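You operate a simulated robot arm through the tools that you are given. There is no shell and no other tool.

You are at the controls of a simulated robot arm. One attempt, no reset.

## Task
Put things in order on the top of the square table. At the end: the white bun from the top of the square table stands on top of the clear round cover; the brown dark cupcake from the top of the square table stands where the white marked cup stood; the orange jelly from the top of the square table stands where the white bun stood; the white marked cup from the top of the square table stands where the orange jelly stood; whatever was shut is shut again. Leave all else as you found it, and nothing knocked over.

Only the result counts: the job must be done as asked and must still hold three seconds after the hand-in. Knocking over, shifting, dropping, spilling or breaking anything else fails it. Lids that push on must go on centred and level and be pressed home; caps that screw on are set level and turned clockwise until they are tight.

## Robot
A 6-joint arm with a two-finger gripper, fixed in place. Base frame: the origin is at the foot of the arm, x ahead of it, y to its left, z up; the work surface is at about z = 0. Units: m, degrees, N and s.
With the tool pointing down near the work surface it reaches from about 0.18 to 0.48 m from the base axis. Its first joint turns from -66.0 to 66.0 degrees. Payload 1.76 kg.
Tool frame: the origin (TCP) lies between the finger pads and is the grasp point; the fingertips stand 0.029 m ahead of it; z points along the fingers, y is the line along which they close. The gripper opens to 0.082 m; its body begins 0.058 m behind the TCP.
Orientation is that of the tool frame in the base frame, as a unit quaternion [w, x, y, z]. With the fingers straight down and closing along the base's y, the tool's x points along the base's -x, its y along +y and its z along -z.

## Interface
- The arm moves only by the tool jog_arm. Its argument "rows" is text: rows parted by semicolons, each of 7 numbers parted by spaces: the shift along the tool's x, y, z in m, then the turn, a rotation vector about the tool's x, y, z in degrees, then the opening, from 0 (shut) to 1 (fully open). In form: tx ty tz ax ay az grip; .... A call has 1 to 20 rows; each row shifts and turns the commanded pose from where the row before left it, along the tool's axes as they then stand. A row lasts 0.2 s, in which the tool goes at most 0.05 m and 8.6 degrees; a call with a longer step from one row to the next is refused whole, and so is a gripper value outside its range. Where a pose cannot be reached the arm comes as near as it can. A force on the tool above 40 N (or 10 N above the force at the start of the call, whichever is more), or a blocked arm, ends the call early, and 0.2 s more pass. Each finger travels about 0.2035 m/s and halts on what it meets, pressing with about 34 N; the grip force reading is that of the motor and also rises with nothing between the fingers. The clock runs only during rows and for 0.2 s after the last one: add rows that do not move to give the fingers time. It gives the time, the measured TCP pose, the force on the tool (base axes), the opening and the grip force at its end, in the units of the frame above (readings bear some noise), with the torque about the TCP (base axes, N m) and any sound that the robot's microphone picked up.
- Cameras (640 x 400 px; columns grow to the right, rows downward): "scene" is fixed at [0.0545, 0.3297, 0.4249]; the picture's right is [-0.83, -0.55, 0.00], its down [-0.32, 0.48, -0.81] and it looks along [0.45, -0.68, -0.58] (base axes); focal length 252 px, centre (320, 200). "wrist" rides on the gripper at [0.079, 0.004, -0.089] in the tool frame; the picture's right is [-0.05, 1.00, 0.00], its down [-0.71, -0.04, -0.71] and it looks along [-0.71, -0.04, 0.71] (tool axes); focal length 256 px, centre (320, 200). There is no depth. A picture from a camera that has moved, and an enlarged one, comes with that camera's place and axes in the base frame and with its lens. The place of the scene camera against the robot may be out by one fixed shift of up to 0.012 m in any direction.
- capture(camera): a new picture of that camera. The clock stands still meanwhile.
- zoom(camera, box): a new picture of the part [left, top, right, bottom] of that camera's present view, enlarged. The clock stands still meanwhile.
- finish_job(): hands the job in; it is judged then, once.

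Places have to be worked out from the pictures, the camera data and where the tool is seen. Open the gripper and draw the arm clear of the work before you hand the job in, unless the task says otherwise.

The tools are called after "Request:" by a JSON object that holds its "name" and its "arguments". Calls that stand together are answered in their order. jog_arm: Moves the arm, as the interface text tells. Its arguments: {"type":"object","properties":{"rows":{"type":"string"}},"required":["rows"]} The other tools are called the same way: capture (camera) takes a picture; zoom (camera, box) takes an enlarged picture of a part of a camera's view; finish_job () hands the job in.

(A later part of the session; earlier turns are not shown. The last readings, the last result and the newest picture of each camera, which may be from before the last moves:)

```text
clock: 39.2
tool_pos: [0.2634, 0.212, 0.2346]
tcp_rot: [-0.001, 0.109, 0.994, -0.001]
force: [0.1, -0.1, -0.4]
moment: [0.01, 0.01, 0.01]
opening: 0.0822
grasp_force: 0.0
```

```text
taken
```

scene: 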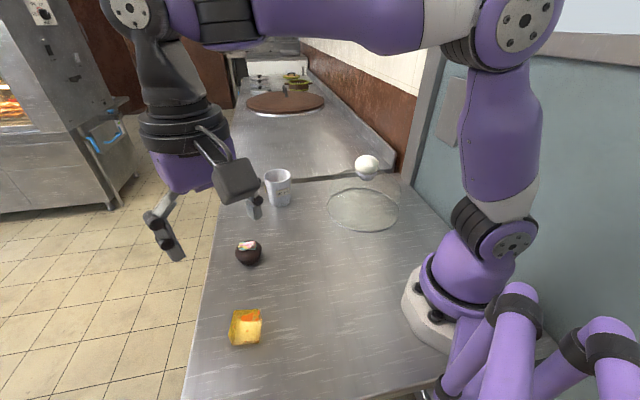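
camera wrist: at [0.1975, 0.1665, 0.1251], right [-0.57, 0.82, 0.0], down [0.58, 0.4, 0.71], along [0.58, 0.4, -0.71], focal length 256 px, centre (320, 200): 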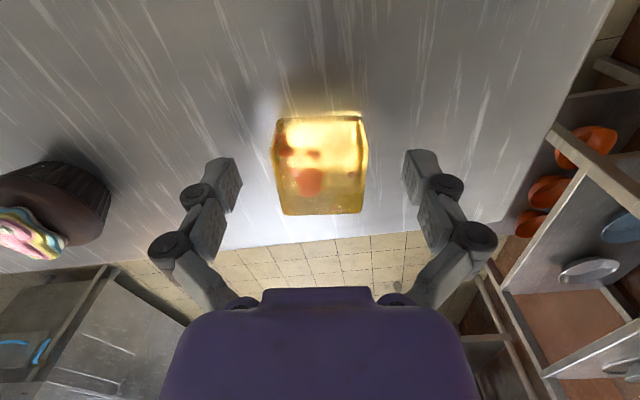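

The jelly is in place and the tool is turned. I move across to (0.40, -0.088, 0.235) to look at the cup from above.

Request:
{"name": "jog_arm", "arguments": {"rows": "-0.0248 -0.0331 0 0 0 0 1; -0.0248 -0.0331 0 0 0 0 1; -0.0248 -0.0331 0 0 0 0 1; -0.0248 -0.0331 0 0 0 0 1; -0.0248 -0.0331 0 0 0 0 1; -0.0248 -0.0331 0 0 0 0 1; -0.0248 -0.0331 0 0 0 0 1; -0.0248 -0.0331 0 0 0 0 1; 0 0 0 0 0 0 1; 0 0 0 0 0 0 1"}}

Request:
{"name": "capture", "arguments": {"camera": "wrist"}}

Request:
{"name": "zoom", "arguments": {"camera": "wrist", "box": [240, 70, 400, 170]}}

```text
clock: 41.4
tool_pos: [0.3997, -0.0901, 0.2355]
tcp_rot: [0.0, 0.108, 0.994, 0.0]
force: [-0.2, -1.5, 0.7]
moment: [0.03, -0.01, -0.01]
opening: 0.082
grasp_force: 0.1
```

```text
taken
camera wrist: at [0.3222, -0.068, 0.3252], right [0.27, 0.96, 0.0], down [0.68, -0.19, 0.71], along [0.68, -0.19, -0.71], focal length 256 px, centre (320, 200)
```

wrist: 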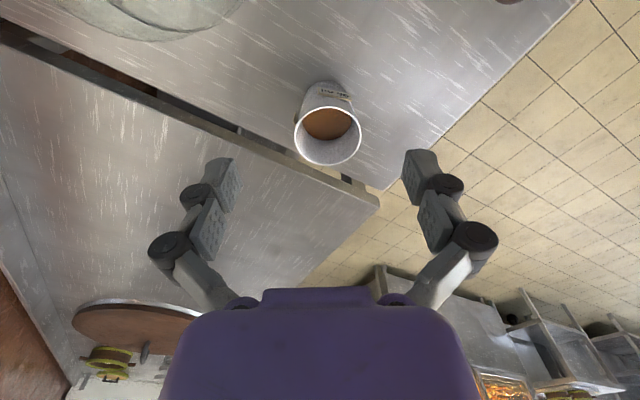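

```text
4.00 times, centred on (320, 120) of wrist
camera zoom: at [0.3222, -0.068, 0.3252], right [0.27, 0.96, 0.0], down [0.68, -0.19, 0.71], along [0.68, -0.19, -0.71], focal length 1024 px, centre (320, 520)
```

zoom: 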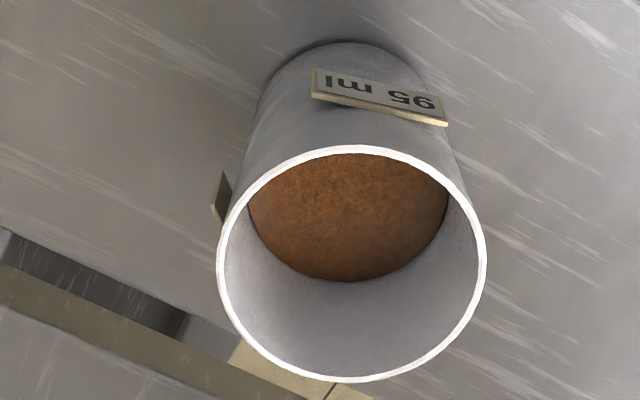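

The cup holds a brown filling about half way up, its rim is about 73 mm wide, and it stands near (0.466, -0.0985). It also carries label plates that my fingers should avoid, so I zoom in to work out where they sit.

Request:
{"name": "zoom", "arguments": {"camera": "scene", "box": [255, 160, 305, 212]}}

Request:
{"name": "zoom", "arguments": {"camera": "wrist", "box": [280, 70, 380, 170]}}

```text
7.69 times, centred on (280, 186) of scene
camera zoom: at [0.0545, 0.3297, 0.4249], right [-0.83, -0.55, 0.0], down [-0.32, 0.48, -0.81], along [0.45, -0.68, -0.58], focal length 1934 px, centre (628, 308)
```

zoom: 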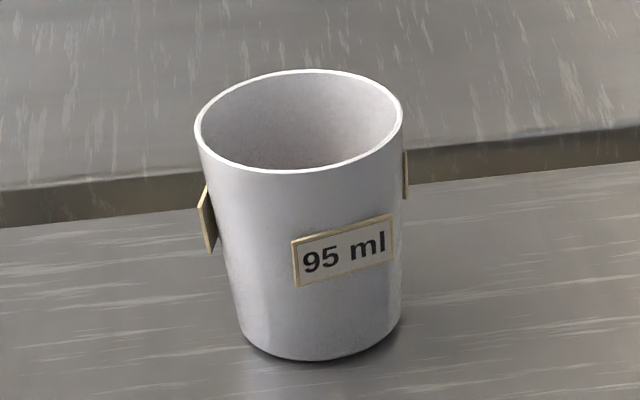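

```text
4.00 times, centred on (330, 120) of wrist
camera zoom: at [0.3222, -0.068, 0.3252], right [0.27, 0.96, 0.0], down [0.68, -0.19, 0.71], along [0.68, -0.19, -0.71], focal length 1024 px, centre (280, 520)
```

zoom: 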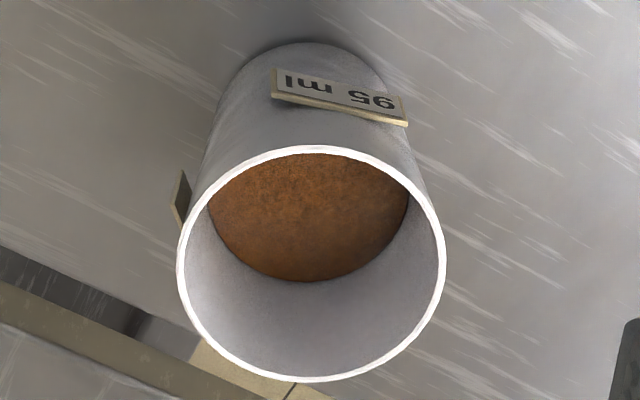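

There are three label plates about 120° apart, at roughly 36°, 156° and 276° around the cup. With the fingers closing along 96°/276° (tool yaw +6°), one pad meets a plate flat and the other meets bare wall. I turn to that yaw and move above the cup for a precise fix.

Request:
{"name": "jog_arm", "arguments": {"rows": "0 0 0 0 0 -6.2 1; 0 0 0 0 0 -6.2 1; 0 0 0 0 0 -6 1; -0.0325 -0.0077 0 0 0 0 1; -0.0326 -0.0076 0 0 0 0 1; 0 0 0.025 0 0 0 1; 0 0 0.025 0 0 0 1; 0 0 0 0 0 0 1; 0 0 0 0 0 0 1"}}

Request:
{"name": "capture", "arguments": {"camera": "wrist"}}

Request:
{"name": "zoom", "arguments": {"camera": "wrist", "box": [240, 40, 400, 140]}}

Request:
{"name": "capture", "arguments": {"camera": "scene"}}

```text
clock: 43.4
tool_pos: [0.4223, -0.0909, 0.1787]
tcp_rot: [0.0, -0.052, 0.999, 0.0]
force: [-0.5, -0.4, -0.1]
moment: [-0.04, 0.0, -0.02]
opening: 0.0819
grasp_force: 0.1
out of reach, approached as far as the arm can: row 4, 5
```

```text
taken
camera wrist: at [0.342, -0.0951, 0.2684], right [-0.05, 1.0, 0.0], down [0.71, 0.04, 0.71], along [0.71, 0.04, -0.71], focal length 256 px, centre (320, 200)
```

wrist: 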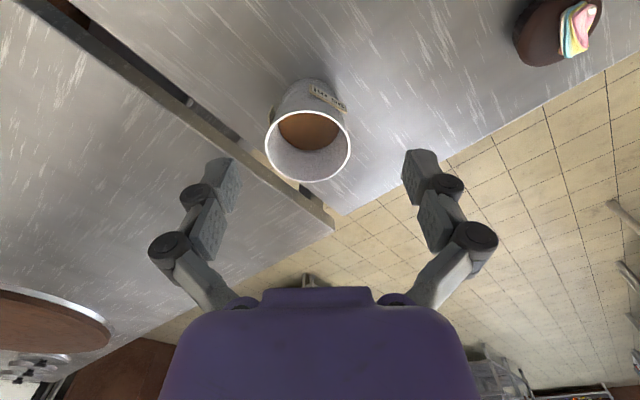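

```text
4.00 times, centred on (320, 90) of wrist
camera zoom: at [0.342, -0.0951, 0.2684], right [-0.05, 1.0, 0.0], down [0.71, 0.04, 0.71], along [0.71, 0.04, -0.71], focal length 1024 px, centre (320, 640)
```

zoom: 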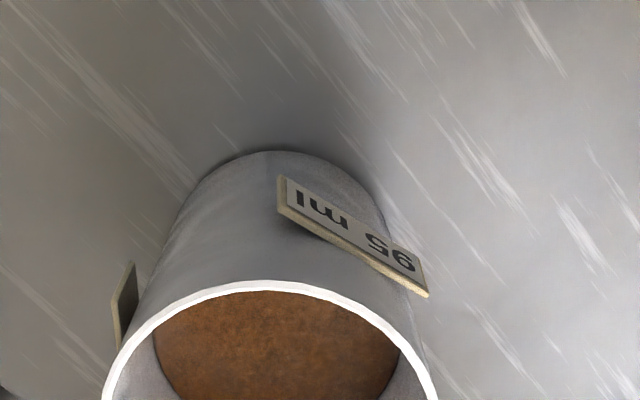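

```text
taken
```

scene: 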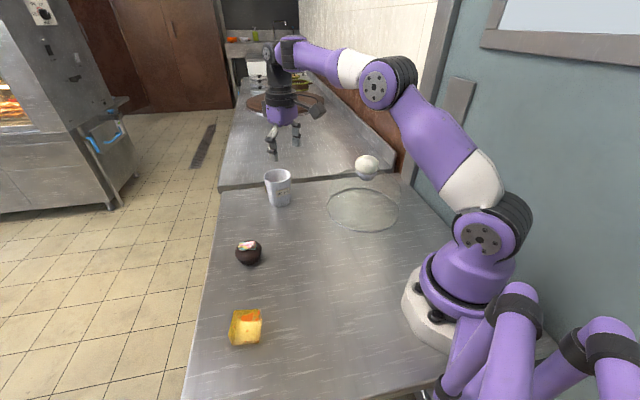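

At that height the arm cannot reach over the cup with the tool straight down. The cup axis works out to (0.4657, -0.099). I tilt the tool 15° outward to gain reach, shift sideways -12.7 mm to line up, then move out over the cup, staying above the rim.

Request:
{"name": "jog_arm", "arguments": {"rows": "0 -0.0063 0 0 -7.5 0 1; 0 -0.0064 0 0 -7.5 0 1; -0.0205 0 0.0055 0 0 0 1; -0.0205 0 0.0055 0 0 0 1; 0.0052 0 0.0193 0 0 0 1; 0 0 0 0 0 0 1; 0 0 0 0 0 0 1"}}

Request:
{"name": "capture", "arguments": {"camera": "wrist"}}

Request:
{"name": "capture", "arguments": {"camera": "scene"}}

```text
clock: 45.0
tool_pos: [0.4665, -0.0989, 0.1577]
tcp_rot: [0.132, -0.051, 0.99, 0.007]
force: [-1.5, -0.4, 0.0]
moment: [-0.01, -0.03, -0.01]
opening: 0.0821
grasp_force: 0.0
```

```text
taken
camera wrist: at [0.3655, -0.106, 0.2247], right [-0.05, 1.0, 0.01], down [0.5, 0.01, 0.87], along [0.86, 0.05, -0.5], focal length 256 px, centre (320, 200)
```

wrist: 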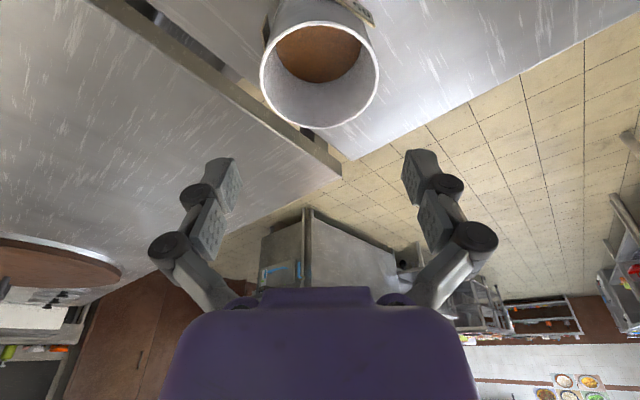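

```text
taken
```

scene: 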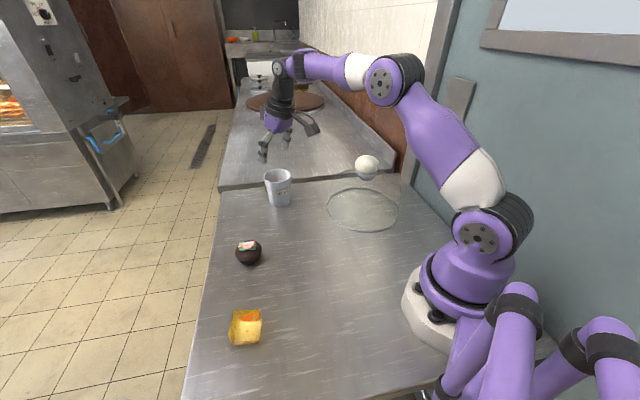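

The arm reaches over the cup at 15° tilt: TCP (0.4665, -0.0989, 0.158). The rim centre falls within about 1–2 mm of the finger midplane, and I zoom to confirm before descending.

Request:
{"name": "zoom", "arguments": {"camera": "wrist", "box": [200, 0, 440, 150]}}

Request:
{"name": "zoom", "arguments": {"camera": "scene", "box": [240, 110, 330, 220]}}

```text
2.67 times, centred on (320, 75) of wrist
camera zoom: at [0.3655, -0.106, 0.2247], right [-0.05, 1.0, 0.01], down [0.5, 0.01, 0.87], along [0.86, 0.05, -0.5], focal length 683 px, centre (320, 533)
```

zoom: 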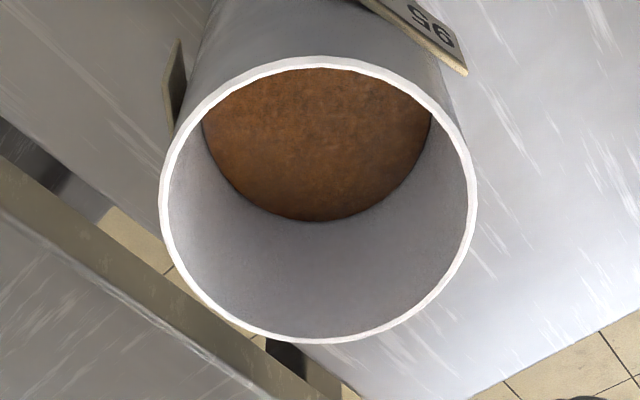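

```text
3.64 times, centred on (285, 165) of scene
camera zoom: at [0.0545, 0.3297, 0.4249], right [-0.83, -0.55, 0.0], down [-0.32, 0.48, -0.81], along [0.45, -0.68, -0.58], focal length 914 px, centre (447, 327)
```

zoom: 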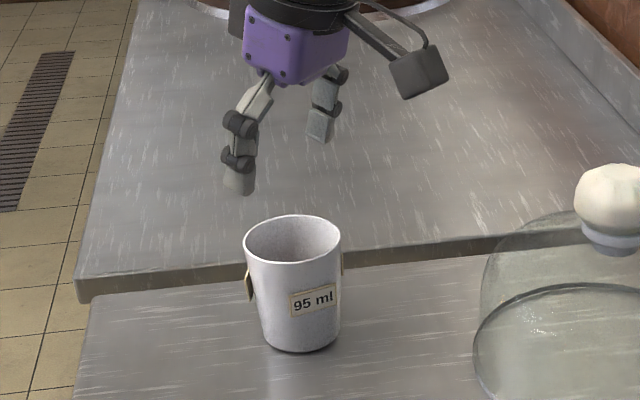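

The rim is centred to within a millimetre, with about 4 mm clearance on each side. I nudge +0.5 mm sideways and lower straight down to z≈0.115, where the tips are just above the rim.

Request:
{"name": "jog_arm", "arguments": {"rows": "0.0063 0.0005 0.0205 0 0 0 1; 0.0062 0 0.0204 0 0 0 1; 0 0 0 0 0 0 1; 0 0 0 0 0 0 1"}}

Request:
{"name": "capture", "arguments": {"camera": "wrist"}}

Request:
{"name": "zoom", "arguments": {"camera": "scene", "box": [240, 120, 330, 220]}}

```text
clock: 46.0
tool_pos: [0.4637, -0.0994, 0.1162]
tcp_rot: [0.131, -0.053, 0.99, 0.007]
force: [-0.5, 0.0, 0.7]
moment: [0.01, -0.02, 0.0]
opening: 0.0819
grasp_force: 0.1
```

```text
taken
camera wrist: at [0.3637, -0.106, 0.1826], right [-0.05, 1.0, 0.01], down [0.5, 0.01, 0.87], along [0.86, 0.05, -0.5], focal length 256 px, centre (320, 200)
```

wrist: 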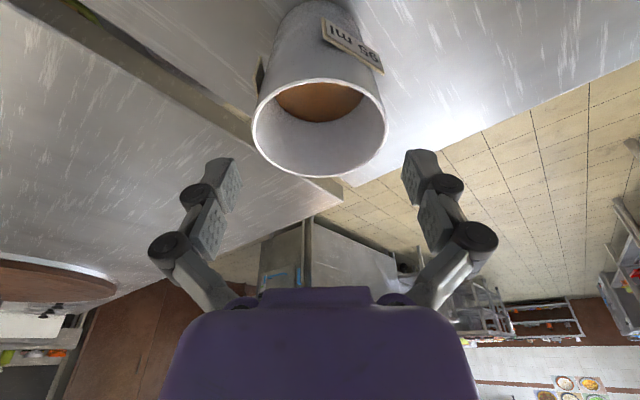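

```text
4.00 times, centred on (285, 170) of scene
camera zoom: at [0.0545, 0.3297, 0.4249], right [-0.83, -0.55, 0.0], down [-0.32, 0.48, -0.81], along [0.45, -0.68, -0.58], focal length 1006 px, centre (460, 320)
```

zoom: 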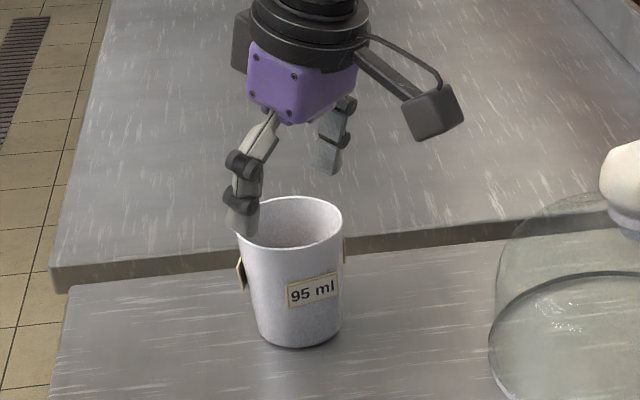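

Alignment is within half a millimetre. I lower 22 mm so the tips just pass the rim, then check force and picture.

Request:
{"name": "jog_arm", "arguments": {"rows": "0.0019 0.0001 0.0072 0 0 0 1; 0.0019 0 0.0072 0 0 0 1; 0.0019 0 0.0072 0 0 0 1; 0 0 0 0 0 0 1; 0 0 0 0 0 0 1"}}

Request:
{"name": "capture", "arguments": {"camera": "wrist"}}

Request:
{"name": "zoom", "arguments": {"camera": "scene", "box": [240, 120, 330, 220]}}

```text
clock: 47.2
tool_pos: [0.464, -0.0994, 0.0927]
tcp_rot: [0.13, -0.052, 0.99, 0.007]
force: [0.7, -0.1, -0.4]
moment: [0.02, 0.01, -0.02]
opening: 0.0819
grasp_force: 0.2
```

```text
taken
camera wrist: at [0.3639, -0.1057, 0.1599], right [-0.05, 1.0, 0.01], down [0.5, 0.01, 0.87], along [0.86, 0.05, -0.5], focal length 256 px, centre (320, 200)
```

wrist: 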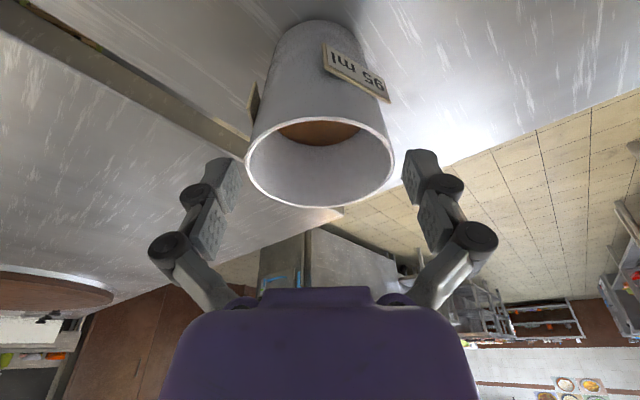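

```text
4.00 times, centred on (285, 170) of scene
camera zoom: at [0.0545, 0.3297, 0.4249], right [-0.83, -0.55, 0.0], down [-0.32, 0.48, -0.81], along [0.45, -0.68, -0.58], focal length 1006 px, centre (460, 320)
```

zoom: 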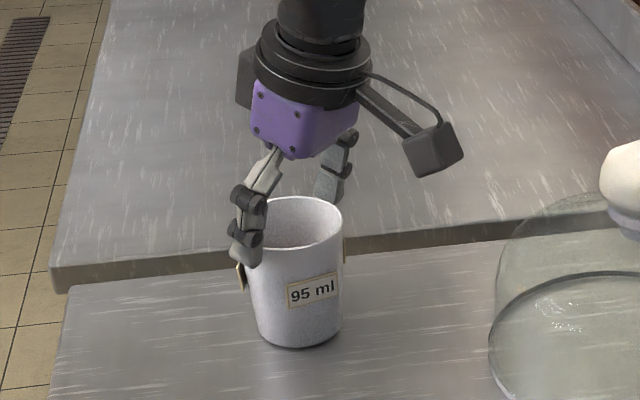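

No contact, with the tips on either side of the rim. I continue straight down to z≈0.056, then check before closing.

Request:
{"name": "jog_arm", "arguments": {"rows": "0.0019 0 0.0071 0 0 0 1; 0.0019 0 0.0071 0 0 0 1; 0.0019 0 0.0071 0 0 0 1; 0.0019 0 0.0071 0 0 0 1; 0.0019 0 0.0071 0 0 0 1; 0 0 0 0 0 0 1; 0 0 0 0 0 0 1"}}

Request:
{"name": "capture", "arguments": {"camera": "wrist"}}

Request:
{"name": "zoom", "arguments": {"camera": "scene", "box": [240, 120, 330, 220]}}

```text
clock: 48.8
tool_pos: [0.464, -0.0992, 0.0572]
tcp_rot: [0.13, -0.052, 0.99, 0.007]
force: [0.5, 0.2, 0.6]
moment: [0.0, 0.03, 0.0]
opening: 0.0823
grasp_force: 0.0
```

```text
taken
camera wrist: at [0.3641, -0.1056, 0.1234], right [-0.05, 1.0, 0.01], down [0.5, 0.01, 0.87], along [0.86, 0.05, -0.5], focal length 256 px, centre (320, 200)
```

wrist: 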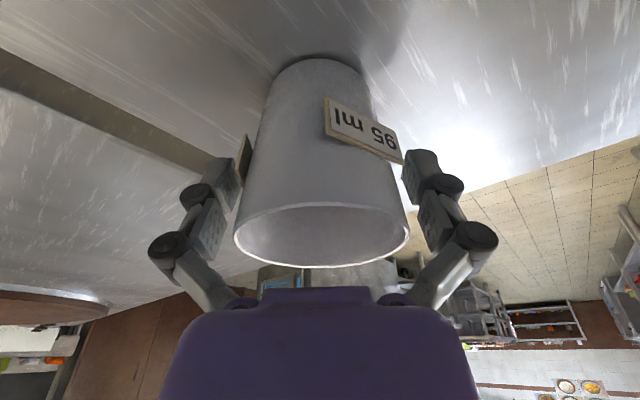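

```text
4.00 times, centred on (285, 170) of scene
camera zoom: at [0.0545, 0.3297, 0.4249], right [-0.83, -0.55, 0.0], down [-0.32, 0.48, -0.81], along [0.45, -0.68, -0.58], focal length 1006 px, centre (460, 320)
```

zoom: 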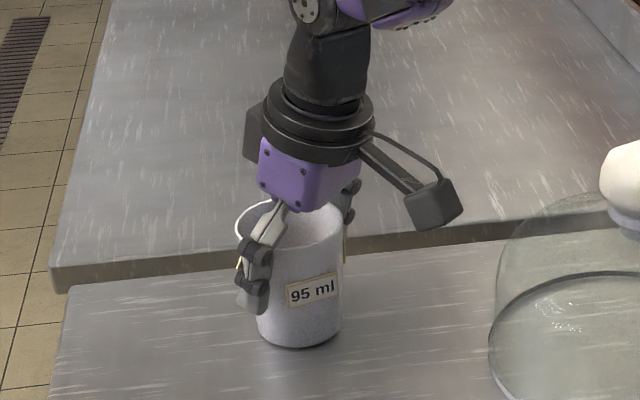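

The fingers straddle the cup with no contact force. I close slowly so the cup is not shoved sideways.

Request:
{"name": "jog_arm", "arguments": {"rows": "0 0 0 0 0 0 0.96; 0 0 0 0 0 0 0.93; 0 0 0 0 0 0 0.9; 0 0 0 0 0 0 0.87; 0 0 0 0 0 0 0.84; 0 0 0 0 0 0 0.8; 0 0 0 0 0 0 0.8"}}

Request:
{"name": "capture", "arguments": {"camera": "wrist"}}

Request:
{"name": "zoom", "arguments": {"camera": "scene", "box": [240, 120, 330, 220]}}

```text
clock: 50.4
tool_pos: [0.4645, -0.1008, 0.0573]
tcp_rot: [0.131, -0.051, 0.99, 0.007]
force: [-2.2, 0.2, 5.4]
moment: [0.17, 0.17, 0.05]
opening: 0.0665
grasp_force: 34.6
```

```text
taken
camera wrist: at [0.3642, -0.1057, 0.1238], right [-0.05, 1.0, 0.01], down [0.5, 0.01, 0.87], along [0.86, 0.05, -0.5], focal length 256 px, centre (320, 200)
```

wrist: 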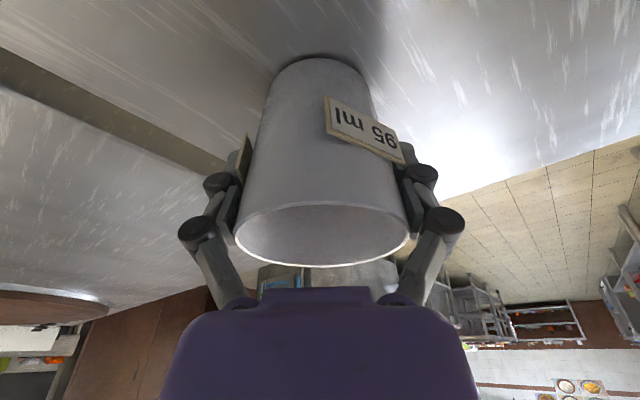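

```text
4.00 times, centred on (285, 170) of scene
camera zoom: at [0.0545, 0.3297, 0.4249], right [-0.83, -0.55, 0.0], down [-0.32, 0.48, -0.81], along [0.45, -0.68, -0.58], focal length 1006 px, centre (460, 320)
```

zoom: 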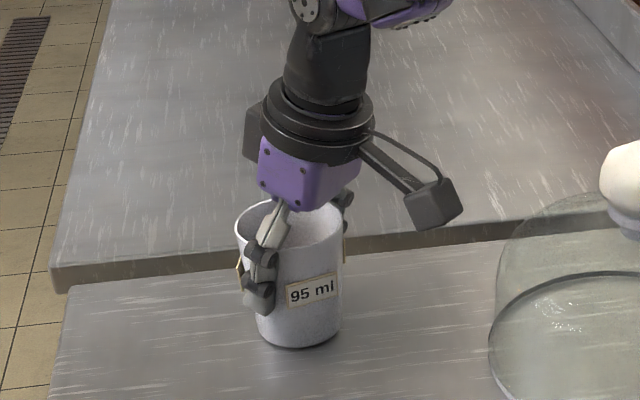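

The cup is gripped at 66.5 mm opening with 34.6 N, and it has not moved. I lift 2 cm straight up and check that it stays level.

Request:
{"name": "jog_arm", "arguments": {"rows": "-0.0013 0 -0.0048 0 0 0 0.8; -0.0013 0 -0.0048 0 0 0 0.8; -0.0026 0 -0.0097 0 0 0 0.8; 0 0 0 0 0 0 0.8; 0 0 0 0 0 0 0.8"}}

Request:
{"name": "capture", "arguments": {"camera": "wrist"}}

Request:
{"name": "zoom", "arguments": {"camera": "scene", "box": [240, 120, 330, 220]}}

```text
clock: 51.6
tool_pos: [0.4646, -0.1001, 0.0774]
tcp_rot: [0.131, -0.052, 0.99, 0.007]
force: [-0.3, 0.5, -1.4]
moment: [-0.01, 0.0, 0.01]
opening: 0.0665
grasp_force: 33.8
```

```text
taken
camera wrist: at [0.364, -0.1057, 0.1436], right [-0.05, 1.0, 0.01], down [0.5, 0.01, 0.87], along [0.86, 0.05, -0.5], focal length 256 px, centre (320, 200)
```

wrist: 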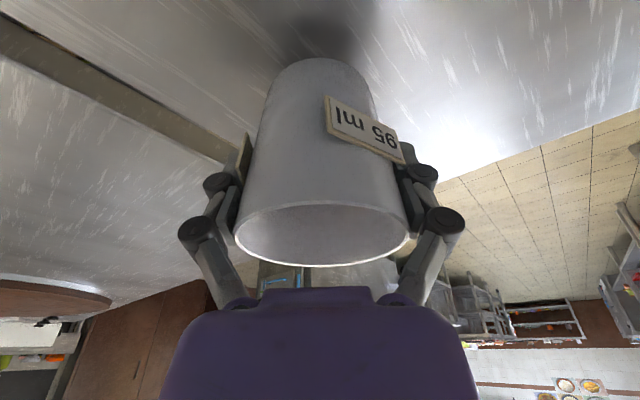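

```text
4.00 times, centred on (285, 170) of scene
camera zoom: at [0.0545, 0.3297, 0.4249], right [-0.83, -0.55, 0.0], down [-0.32, 0.48, -0.81], along [0.45, -0.68, -0.58], focal length 1006 px, centre (460, 320)
```

zoom: 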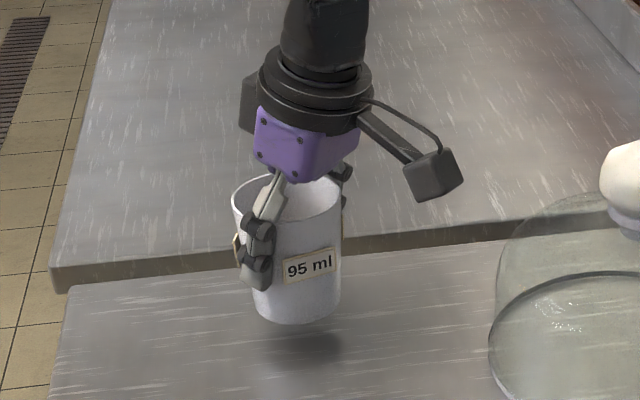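

The cup is lifted level with nothing spilled. I raise it a bit more and carry it gently, with soft starts and stops, to the jelly's old place at (0.3355, -0.0293).

Request:
{"name": "jog_arm", "arguments": {"rows": "-0.0026 0 -0.0097 0 0 0 0.8; -0.0026 0 -0.0097 0 0 0 0.8; 0.0059 0.0042 -0.0016 0 0 0 0.8; 0.0059 0.0042 -0.0016 0 0 0 0.8; 0.0157 0.0112 -0.0042 0 0 0 0.8; 0.0157 0.0112 -0.0042 0 0 0 0.8; 0.0157 0.0112 -0.0042 0 0 0 0.8; 0.0157 0.0112 -0.0042 0 0 0 0.8; 0.0157 0.0112 -0.0042 0 0 0 0.8; 0.0157 0.0112 -0.0042 0 0 0 0.8; 0.0059 0.0042 -0.0016 0 0 0 0.8; 0.0059 0.0042 -0.0016 0 0 0 0.8; 0 0 0 0 0 0 0.8; 0 0 0 0 0 0 0.8"}}

Request:
{"name": "capture", "arguments": {"camera": "wrist"}}

Request:
{"name": "capture", "arguments": {"camera": "scene"}}

```text
clock: 54.6
tool_pos: [0.3334, -0.0279, 0.0962]
tcp_rot: [0.131, -0.051, 0.99, 0.007]
force: [-0.2, -0.2, -1.6]
moment: [0.0, 0.0, -0.03]
opening: 0.067
grasp_force: 0.8
```

```text
taken
camera wrist: at [0.2338, -0.0349, 0.1631], right [-0.05, 1.0, 0.01], down [0.5, 0.01, 0.87], along [0.86, 0.05, -0.5], focal length 256 px, centre (320, 200)
```

wrist: 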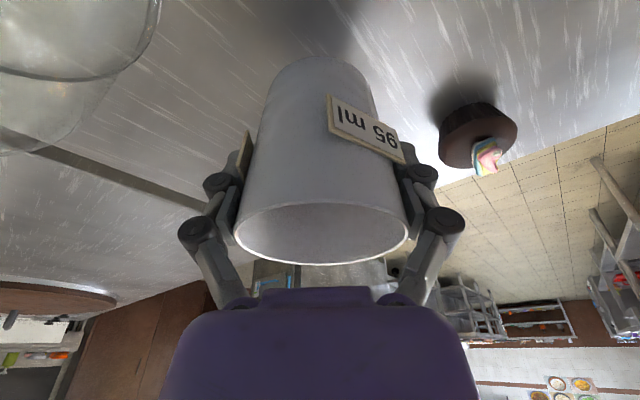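

```text
taken
```

scene: 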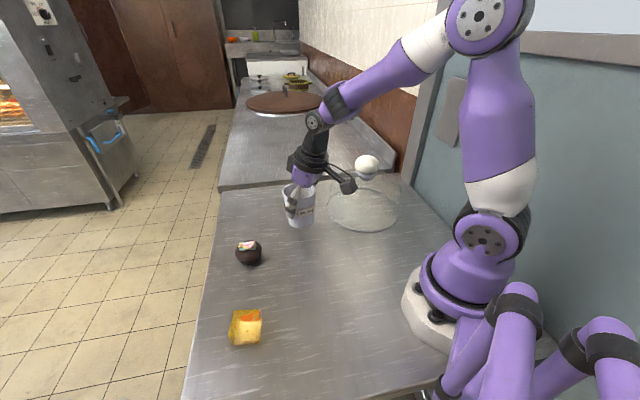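

The grip reading has dropped to 0.8 N because my opening target of 0.8 is too near the cup's width. I tighten right away, without moving the arm.

Request:
{"name": "jog_arm", "arguments": {"rows": "0 0 0 0 0 0 0.6; 0 0 0 0 0 0 0.5"}}

Request:
{"name": "zoom", "arguments": {"camera": "scene", "box": [250, 150, 350, 260]}}

Request:
{"name": "capture", "arguments": {"camera": "wrist"}}

```text
clock: 55.2
tool_pos: [0.3343, -0.0295, 0.0966]
tcp_rot: [0.13, -0.052, 0.99, 0.007]
force: [0.1, 0.3, -2.2]
moment: [-0.02, 0.03, 0.0]
opening: 0.0666
grasp_force: 34.8
```

```text
3.64 times, centred on (300, 205) of scene
camera zoom: at [0.0545, 0.3297, 0.4249], right [-0.83, -0.55, 0.0], down [-0.32, 0.48, -0.81], along [0.45, -0.68, -0.58], focal length 914 px, centre (393, 182)
```

zoom: 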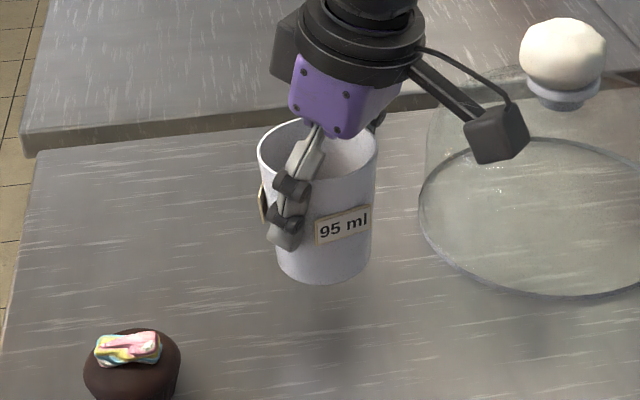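

```text
taken
camera wrist: at [0.2339, -0.035, 0.1631], right [-0.05, 1.0, 0.01], down [0.5, 0.01, 0.87], along [0.86, 0.05, -0.5], focal length 256 px, centre (320, 200)
```

wrist: 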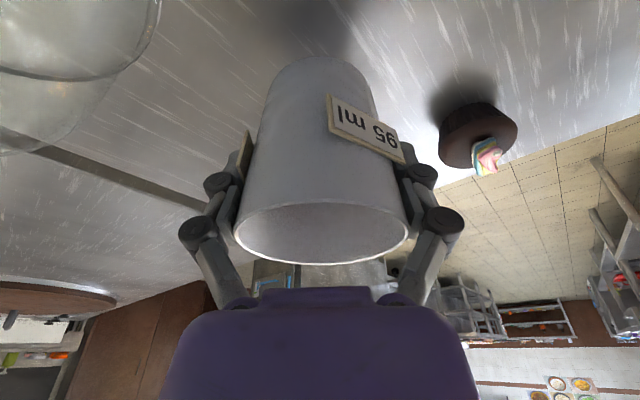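

Grip is back to 34.8 N and the cup has not slipped or tilted. I lower it toward the table at the jelly's spot, slowing for the last millimetres.

Request:
{"name": "jog_arm", "arguments": {"rows": "0.0021 -0.0003 0.0077 0 0 0 0.5; 0.0026 0 0.0097 0 0 0 0.5; 0.0026 0 0.0097 0 0 0 0.5; 0.0016 0 0.0058 0 0 0 0.5; 0.0005 0 0.0019 0 0 0 0.5; 0 0 0 0 0 0 0.5; 0 0 0 0 0 0 0.5"}}

```text
clock: 56.8
tool_pos: [0.3348, -0.0288, 0.0605]
tcp_rot: [0.131, -0.052, 0.99, 0.007]
force: [-0.2, 0.7, -1.9]
moment: [-0.02, -0.01, -0.02]
opening: 0.0665
grasp_force: 34.1
```

Still in the air at z≈0.0605 (the grasp was at 0.0572). I step down 2 mm more.

Request:
{"name": "jog_arm", "arguments": {"rows": "0.0003 0 0.001 0 0 0 0.5; 0.0003 0 0.001 0 0 0 0.5; 0 0 0 0 0 0 0.5; 0 0 0 0 0 0 0.5"}}

```text
clock: 57.8
tool_pos: [0.3346, -0.0283, 0.0584]
tcp_rot: [0.13, -0.052, 0.99, 0.006]
force: [0.5, 0.5, -1.1]
moment: [0.03, -0.01, 0.0]
opening: 0.0664
grasp_force: 33.1
```

Still free at about 0.058. I go down another millimetre in half steps.

Request:
{"name": "jog_arm", "arguments": {"rows": "0.0001 0 0.0005 0 0 0 0.5; 0.0001 0 0.0005 0 0 0 0.5; 0 0 0 0 0 0 0.5; 0 0 0 0 0 0 0.5"}}

```text
clock: 58.8
tool_pos: [0.3344, -0.0294, 0.057]
tcp_rot: [0.132, -0.052, 0.99, 0.007]
force: [-3.5, 2.0, 17.7]
moment: [-0.15, -0.16, -0.01]
opening: 0.0667
grasp_force: 34.1
```

The cup touches the table (17.7 N). I ease up by half a millimetre and open in stages.

Request:
{"name": "jog_arm", "arguments": {"rows": "-0.0001 0 -0.0005 0 0 0 0.5; 0 0 0 0 0 0 0.5; 0 0 0 0 0 0 0.81; 0 0 0 0 0 0 0.83; 0 0 0 0 0 0 0.86; 0 0 0 0 0 0 0.9; 0 0 0 0 0 0 0.95; 0 0 0 0 0 0 1; 0 0 0 0 0 0 1"}}

Request:
{"name": "capture", "arguments": {"camera": "wrist"}}

Request:
{"name": "zoom", "arguments": {"camera": "scene", "box": [250, 150, 350, 260]}}

```text
clock: 60.8
tool_pos: [0.3331, -0.0283, 0.0585]
tcp_rot: [0.13, -0.052, 0.99, 0.007]
force: [-0.2, 0.3, 0.2]
moment: [-0.01, -0.01, 0.0]
opening: 0.082
grasp_force: 0.0
```

```text
taken
camera wrist: at [0.2339, -0.0353, 0.1249], right [-0.05, 1.0, 0.01], down [0.5, 0.01, 0.87], along [0.86, 0.05, -0.5], focal length 256 px, centre (320, 200)
```

wrist: 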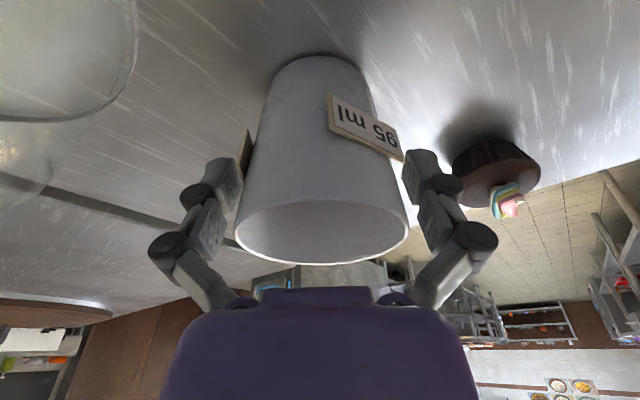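

```text
3.64 times, centred on (300, 205) of scene
camera zoom: at [0.0545, 0.3297, 0.4249], right [-0.83, -0.55, 0.0], down [-0.32, 0.48, -0.81], along [0.45, -0.68, -0.58], focal length 914 px, centre (393, 182)
```

zoom: 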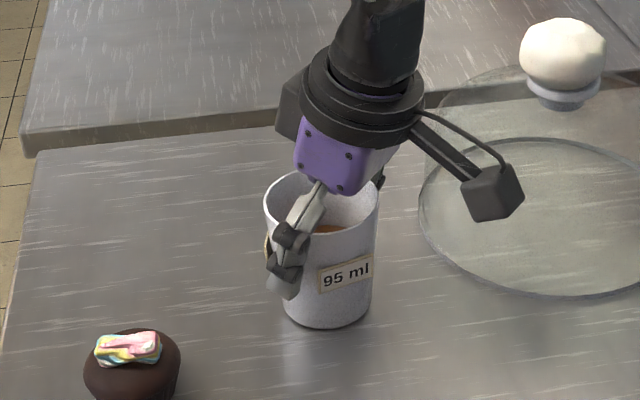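

The cup stands upright at the jelly's old place, with its filling still inside. I withdraw straight up in small steps so the fingers do not brush the rim.

Request:
{"name": "jog_arm", "arguments": {"rows": "-0.0026 0 -0.0097 0 0 0 1; -0.0026 0 -0.0097 0 0 0 1; -0.0039 0 -0.0145 0 0 0 1; -0.0039 0 -0.0145 0 0 0 1; 0 0 0 0 0 0 1"}}

Request:
{"name": "capture", "arguments": {"camera": "wrist"}}

```text
clock: 62.0
tool_pos: [0.3345, -0.0286, 0.1087]
tcp_rot: [0.13, -0.051, 0.99, 0.006]
force: [0.8, -0.2, -0.3]
moment: [-0.01, -0.03, 0.05]
opening: 0.0821
grasp_force: 0.2
```

```text
taken
camera wrist: at [0.2341, -0.0351, 0.1754], right [-0.05, 1.0, 0.01], down [0.5, 0.01, 0.87], along [0.86, 0.05, -0.5], focal length 256 px, centre (320, 200)
```

wrist: 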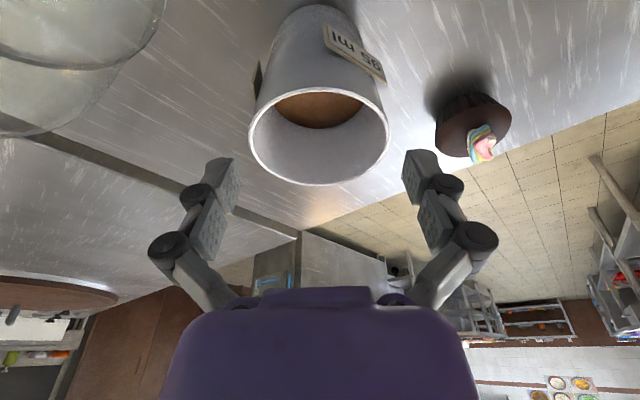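

The cup stayed put as the fingers left it. The cupcake is next, near (0.376, 0.0985), and I keep the 15° tilt since its destination is at the reach limit. I rise and move over it.

Request:
{"name": "jog_arm", "arguments": {"rows": "-0.0078 0 -0.029 0 0 0 1; -0.0078 0 -0.029 0 0 0 1; -0.0132 0.0305 0.0035 0 0 0 1; -0.0132 0.0305 0.0035 0 0 0 1; -0.0132 0.0305 0.0035 0 0 0 1; -0.0132 0.0305 0.0035 0 0 0 1; 0.0052 0 0.0193 0 0 0 1; 0 0 0 0 0 0 1; 0 0 0 0 0 0 1"}}

Request:
{"name": "capture", "arguments": {"camera": "wrist"}}

Request:
{"name": "capture", "arguments": {"camera": "scene"}}

```text
clock: 64.0
tool_pos: [0.3739, 0.0988, 0.1487]
tcp_rot: [0.13, -0.052, 0.99, 0.007]
force: [-0.2, 0.5, 0.4]
moment: [-0.02, -0.02, -0.02]
opening: 0.082
grasp_force: 0.1
```

```text
taken
camera wrist: at [0.2747, 0.0923, 0.2152], right [-0.05, 1.0, 0.01], down [0.5, 0.01, 0.87], along [0.86, 0.05, -0.5], focal length 256 px, centre (320, 200)
```

wrist: 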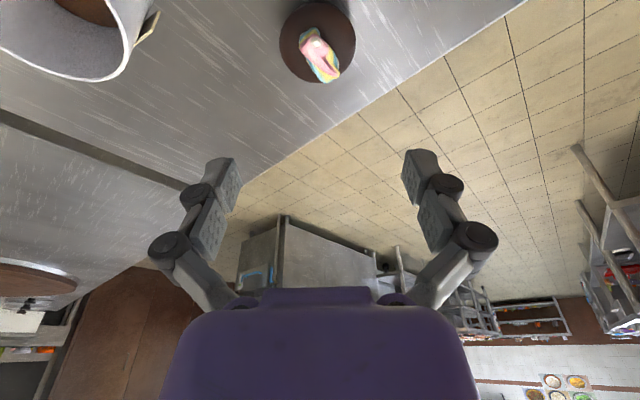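

```text
taken
```

scene: 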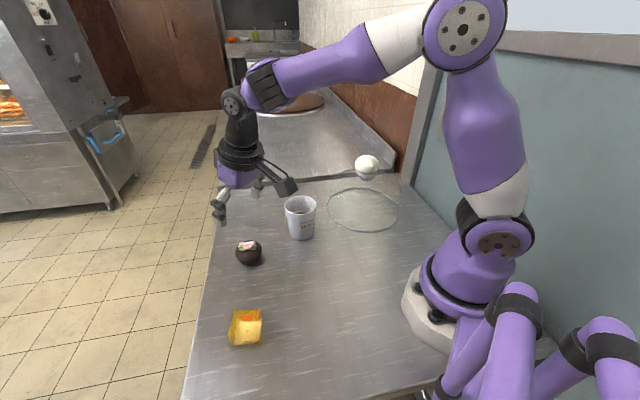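

The cupcake is about 53 mm wide and already lies within a millimetre of the finger midplane. I lower to z≈0.10 and look again.

Request:
{"name": "jog_arm", "arguments": {"rows": "0.0063 -0.0003 0.0235 0 0 0 1; 0.0063 0 0.0235 0 0 0 1; 0 0 0 0 0 0 1; 0 0 0 0 0 0 1"}}

Request:
{"name": "capture", "arguments": {"camera": "wrist"}}

Request:
{"name": "zoom", "arguments": {"camera": "scene", "box": [190, 180, 310, 290]}}

```text
clock: 65.0
tool_pos: [0.3763, 0.0966, 0.1]
tcp_rot: [0.131, -0.052, 0.99, 0.006]
force: [0.4, 0.2, 0.2]
moment: [-0.03, -0.02, 0.0]
opening: 0.082
grasp_force: 0.1
```

```text
taken
camera wrist: at [0.2755, 0.0912, 0.1665], right [-0.05, 1.0, 0.01], down [0.5, 0.01, 0.87], along [0.86, 0.05, -0.5], focal length 256 px, centre (320, 200)
```

wrist: 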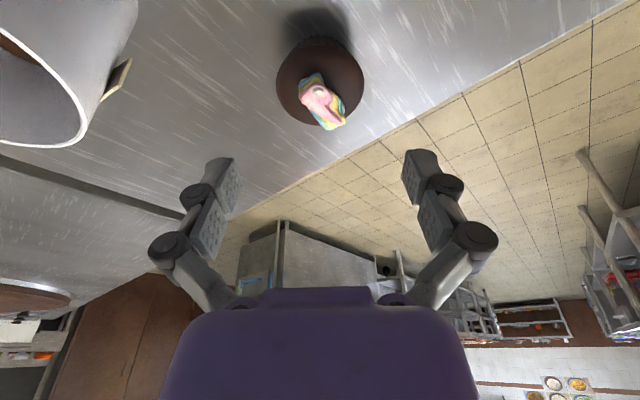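

```text
3.64 times, centred on (250, 235) of scene
camera zoom: at [0.0545, 0.3297, 0.4249], right [-0.83, -0.55, 0.0], down [-0.32, 0.48, -0.81], along [0.45, -0.68, -0.58], focal length 914 px, centre (574, 73)
```

zoom: 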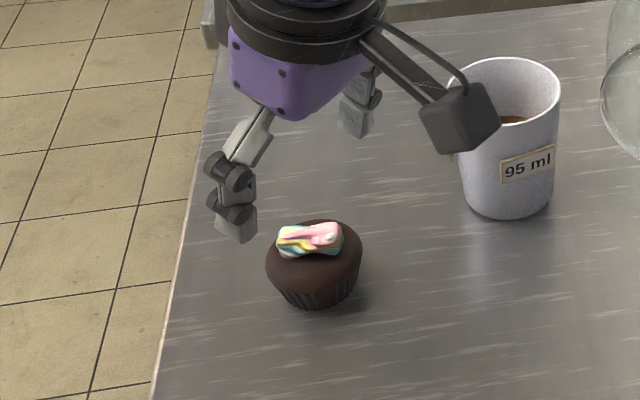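

The cupcake sits about midway between the fingers. I zoom to fix its centre along the approach direction before descending.

Request:
{"name": "zoom", "arguments": {"camera": "wrist", "box": [250, 20, 390, 140]}}

```text
3.33 times, centred on (320, 80) of wrist
camera zoom: at [0.2755, 0.0912, 0.1665], right [-0.05, 1.0, 0.01], down [0.5, 0.01, 0.87], along [0.86, 0.05, -0.5], focal length 853 px, centre (320, 600)
```

zoom: 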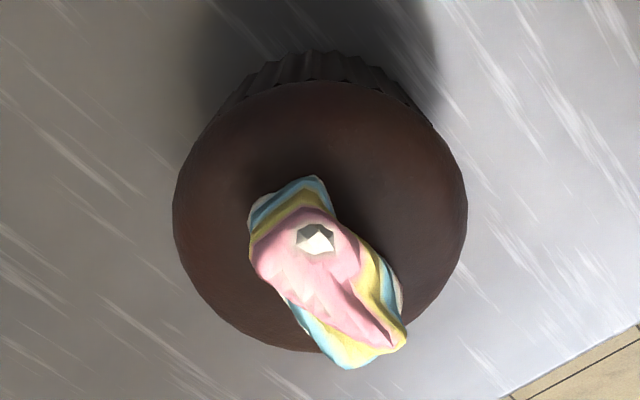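

The widest ring of the cupcake is centred within about 1 mm of the tool axis. I correct by about 1 mm, descend to z≈0.036 and close on it gently.

Request:
{"name": "jog_arm", "arguments": {"rows": "0.0018 0.0007 0.0106 0 0 0 1; 0.0028 0 0.0103 0 0 0 1; 0.0028 0 0.0103 0 0 0 1; 0.0028 0 0.0103 0 0 0 1; 0.0028 0 0.0103 0 0 0 1; 0.0028 0 0.0103 0 0 0 1; 0 0 0 0 0 0 1; 0 0 0 0 0 0 1"}}

Request:
{"name": "capture", "arguments": {"camera": "wrist"}}

Request:
{"name": "zoom", "arguments": {"camera": "scene", "box": [190, 180, 310, 290]}}

```text
clock: 66.8
tool_pos: [0.3772, 0.0988, 0.0362]
tcp_rot: [0.13, -0.052, 0.99, 0.007]
force: [0.0, -0.8, 0.3]
moment: [0.01, -0.02, 0.03]
opening: 0.0819
grasp_force: 0.0
```

```text
taken
camera wrist: at [0.2766, 0.0921, 0.103], right [-0.05, 1.0, 0.01], down [0.5, 0.01, 0.87], along [0.86, 0.05, -0.5], focal length 256 px, centre (320, 200)
```

wrist: 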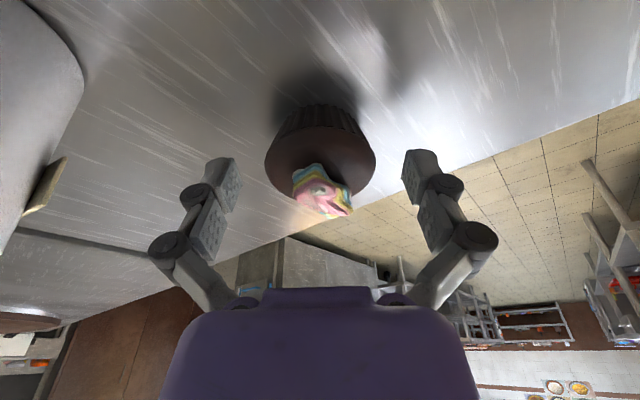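

```text
3.64 times, centred on (250, 235) of scene
camera zoom: at [0.0545, 0.3297, 0.4249], right [-0.83, -0.55, 0.0], down [-0.32, 0.48, -0.81], along [0.45, -0.68, -0.58], focal length 914 px, centre (574, 73)
```

zoom: 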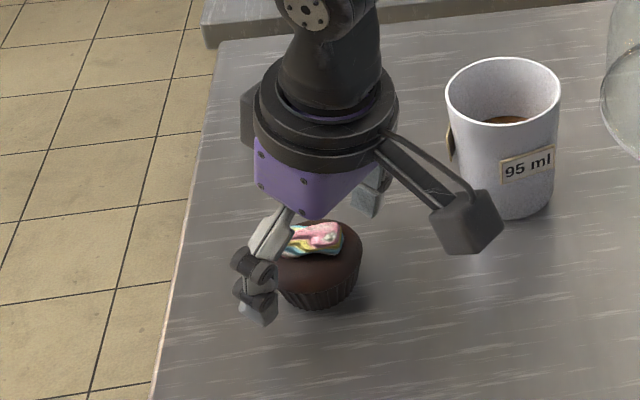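

The cupcake sits between the pads and nothing has been touched. I close in stages.

Request:
{"name": "jog_arm", "arguments": {"rows": "0 0 0 0 0 0 0.85; 0 0 0 0 0 0 0.75; 0 0 0 0 0 0 0.69; 0 0 0 0 0 0 0.64; 0 0 0 0 0 0 0.55; 0 0 0 0 0 0 0.45; 0 0 0 0 0 0 0.45"}}

Request:
{"name": "capture", "arguments": {"camera": "wrist"}}

Request:
{"name": "zoom", "arguments": {"camera": "scene", "box": [190, 180, 310, 290]}}

```text
clock: 68.4
tool_pos: [0.3769, 0.0987, 0.0369]
tcp_rot: [0.13, -0.052, 0.99, 0.008]
force: [-1.6, -1.8, 10.0]
moment: [-0.03, 0.03, 0.06]
opening: 0.0528
grasp_force: 34.1
```

```text
taken
camera wrist: at [0.2768, 0.0921, 0.1033], right [-0.05, 1.0, 0.01], down [0.5, 0.01, 0.87], along [0.87, 0.05, -0.5], focal length 256 px, centre (320, 200)
```

wrist: 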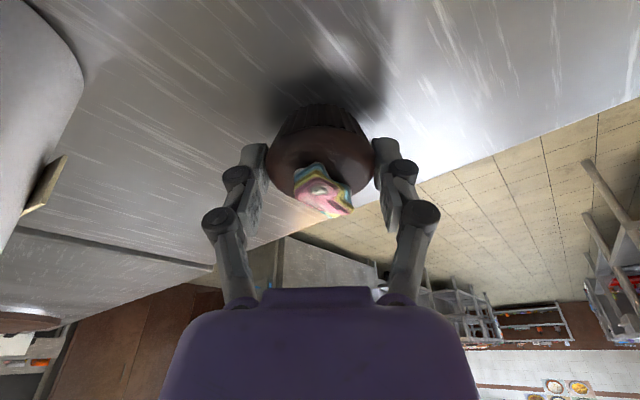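

```text
3.64 times, centred on (250, 235) of scene
camera zoom: at [0.0545, 0.3297, 0.4249], right [-0.83, -0.55, 0.0], down [-0.32, 0.48, -0.81], along [0.45, -0.68, -0.58], focal length 914 px, centre (574, 73)
```

zoom: 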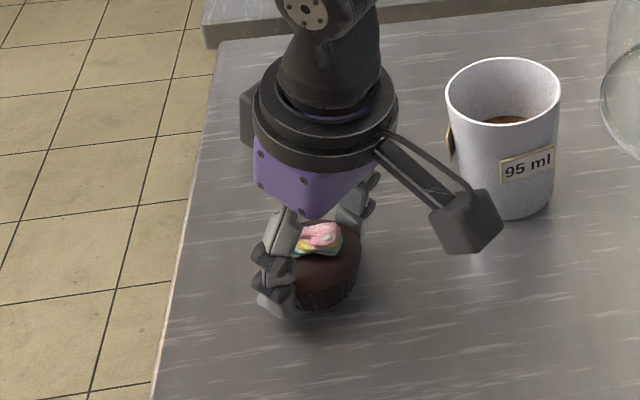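

The cupcake is held at 52.8 mm with 34 N. I lift it 2 cm and check that it stays upright.

Request:
{"name": "jog_arm", "arguments": {"rows": "-0.0013 0 -0.0048 0 0 0 0.45; -0.0013 0 -0.0048 0 0 0 0.45; -0.0026 0 -0.0097 0 0 0 0.45; 0 0 0 0 0 0 0.45; 0 0 0 0 0 0 0.45"}}

Request:
{"name": "capture", "arguments": {"camera": "wrist"}}

Request:
{"name": "zoom", "arguments": {"camera": "scene", "box": [190, 180, 310, 290]}}

```text
clock: 69.6
tool_pos: [0.3773, 0.0987, 0.055]
tcp_rot: [0.13, -0.052, 0.99, 0.007]
force: [1.0, 0.0, -0.3]
moment: [-0.01, 0.01, 0.01]
opening: 0.0523
grasp_force: 34.4
```

```text
taken
camera wrist: at [0.2764, 0.092, 0.1225], right [-0.05, 1.0, 0.01], down [0.5, 0.01, 0.87], along [0.86, 0.05, -0.5], focal length 256 px, centre (320, 200)
```

wrist: 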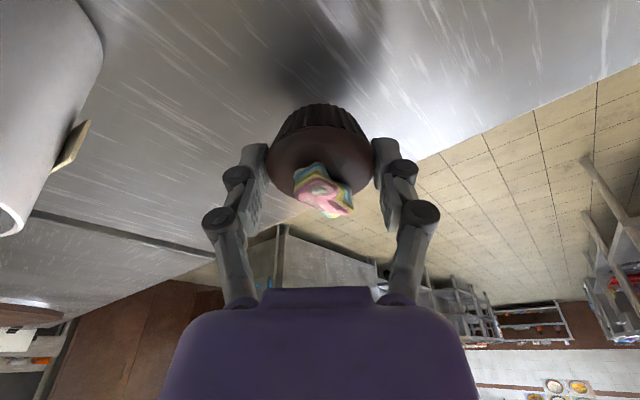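

```text
3.64 times, centred on (250, 235) of scene
camera zoom: at [0.0545, 0.3297, 0.4249], right [-0.83, -0.55, 0.0], down [-0.32, 0.48, -0.81], along [0.45, -0.68, -0.58], focal length 914 px, centre (574, 73)
```

zoom: 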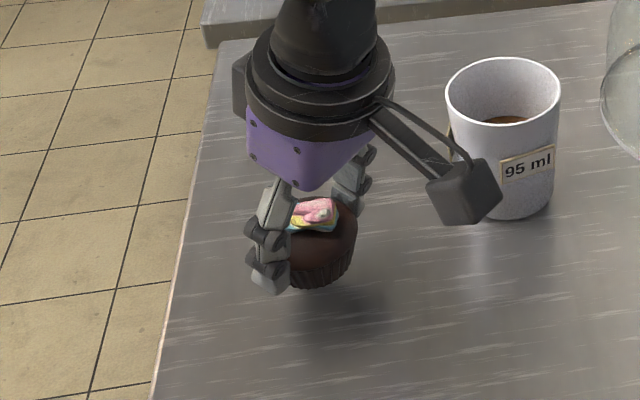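

The cupcake is held upright. I lift it high enough for the wrist camera to clear the cup, carry it across to the cup's old place (0.465, -0.0995), and start down.

Request:
{"name": "jog_arm", "arguments": {"rows": "-0.0055 0 -0.0203 0 0 0 0.45; -0.0082 0 -0.0306 0 0 0 0.45; -0.0082 0 -0.0306 0 0 0 0.45; -0.0036 0 -0.0135 0 0 0 0.45; -0.0065 -0.0206 0.0017 0 0 0 0.45; -0.0087 -0.0275 0.0023 0 0 0 0.45; -0.0087 -0.0275 0.0023 0 0 0 0.45; -0.0087 -0.0275 0.0023 0 0 0 0.45; -0.0087 -0.0275 0.0023 0 0 0 0.45; -0.0087 -0.0275 0.0023 0 0 0 0.45; -0.0087 -0.0275 0.0023 0 0 0 0.45; -0.0065 -0.0206 0.0017 0 0 0 0.45; 0 0 0 0 0 0 0.45; 0 0 0 0 0 0 0.45"}}

Request:
{"name": "capture", "arguments": {"camera": "wrist"}}

Request:
{"name": "capture", "arguments": {"camera": "scene"}}

```text
clock: 72.6
tool_pos: [0.4657, -0.1001, 0.1548]
tcp_rot: [0.131, -0.052, 0.99, 0.007]
force: [0.1, -0.5, -0.2]
moment: [0.01, -0.03, 0.02]
opening: 0.0524
grasp_force: 34.0
```

```text
taken
camera wrist: at [0.3655, -0.1061, 0.2211], right [-0.05, 1.0, 0.01], down [0.5, 0.01, 0.87], along [0.86, 0.05, -0.5], focal length 256 px, centre (320, 200)
```

wrist: 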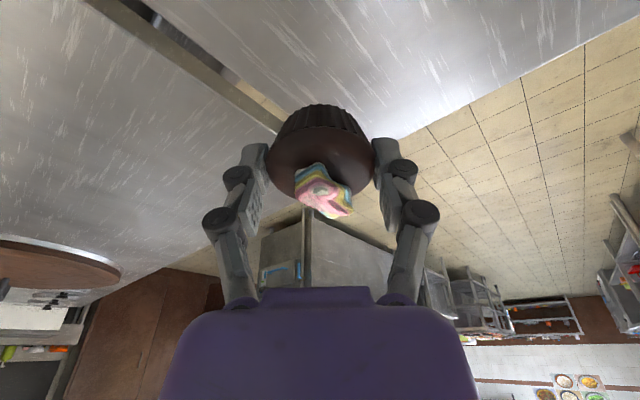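

```text
taken
```

scene: 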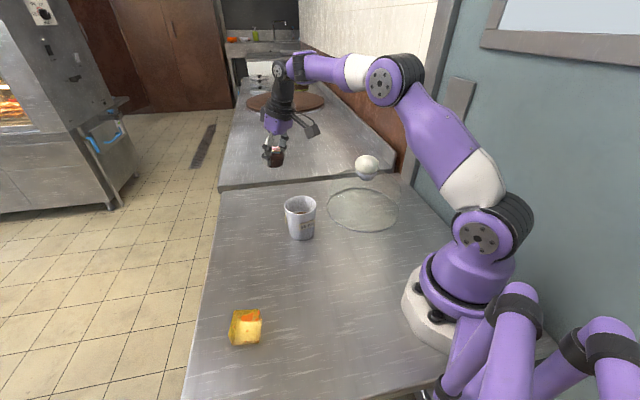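

The cupcake is over the cup's old place at (0.4657, -0.1001). I lower it to about 6 mm above the expected contact height.

Request:
{"name": "jog_arm", "arguments": {"rows": "0.0039 0.0003 0.0145 0 0 0 0.45; 0.0065 0 0.0241 0 0 0 0.45; 0.0065 0 0.0241 0 0 0 0.45; 0.0065 0 0.0241 0 0 0 0.45; 0.0039 0 0.0145 0 0 0 0.45; 0.0016 0 0.0058 0 0 0 0.45; 0 0 0 0 0 0 0.45; 0 0 0 0 0 0 0.45"}}

Request:
{"name": "zoom", "arguments": {"camera": "scene", "box": [230, 130, 330, 230]}}

```text
clock: 74.4
tool_pos: [0.4651, -0.0998, 0.0426]
tcp_rot: [0.13, -0.052, 0.99, 0.007]
force: [0.6, 0.2, -0.3]
moment: [-0.01, -0.01, -0.04]
opening: 0.052
grasp_force: 34.3
```

```text
4.00 times, centred on (280, 180) of scene
camera zoom: at [0.0545, 0.3297, 0.4249], right [-0.83, -0.55, 0.0], down [-0.32, 0.48, -0.81], along [0.45, -0.68, -0.58], focal length 1006 px, centre (480, 280)
```

zoom: 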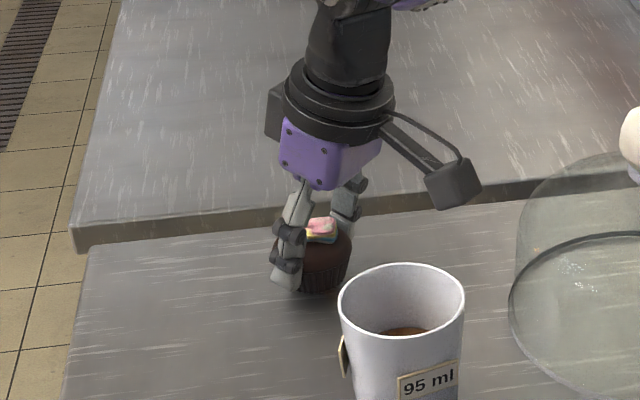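

The cupcake is close above the table at z=0.0426. I step down in 1–2 mm moves and watch the force.

Request:
{"name": "jog_arm", "arguments": {"rows": "0.0004 0 0.0014 0 0 0 0.45; 0.0004 0 0.0014 0 0 0 0.45; 0.0003 0 0.001 0 0 0 0.45; 0 0 0 0 0 0 0.45; 0 0 0 0 0 0 0.45"}}

```text
clock: 75.6
tool_pos: [0.4642, -0.1, 0.04]
tcp_rot: [0.131, -0.052, 0.99, 0.007]
force: [-0.4, -0.2, -0.6]
moment: [0.04, -0.03, -0.02]
opening: 0.0517
grasp_force: 34.3
```

Still free at z≈0.039–0.040. I go another 2 mm down in 1 mm rows.

Request:
{"name": "jog_arm", "arguments": {"rows": "0.0003 0 0.001 0 0 0 0.45; 0.0003 0 0.001 0 0 0 0.45; 0 0 0 0 0 0 0.45; 0 0 0 0 0 0 0.45"}}

```text
clock: 76.6
tool_pos: [0.4653, -0.0983, 0.0365]
tcp_rot: [0.131, -0.052, 0.99, 0.007]
force: [0.0, -0.1, -0.2]
moment: [-0.02, -0.02, -0.01]
opening: 0.0517
grasp_force: 34.2
```

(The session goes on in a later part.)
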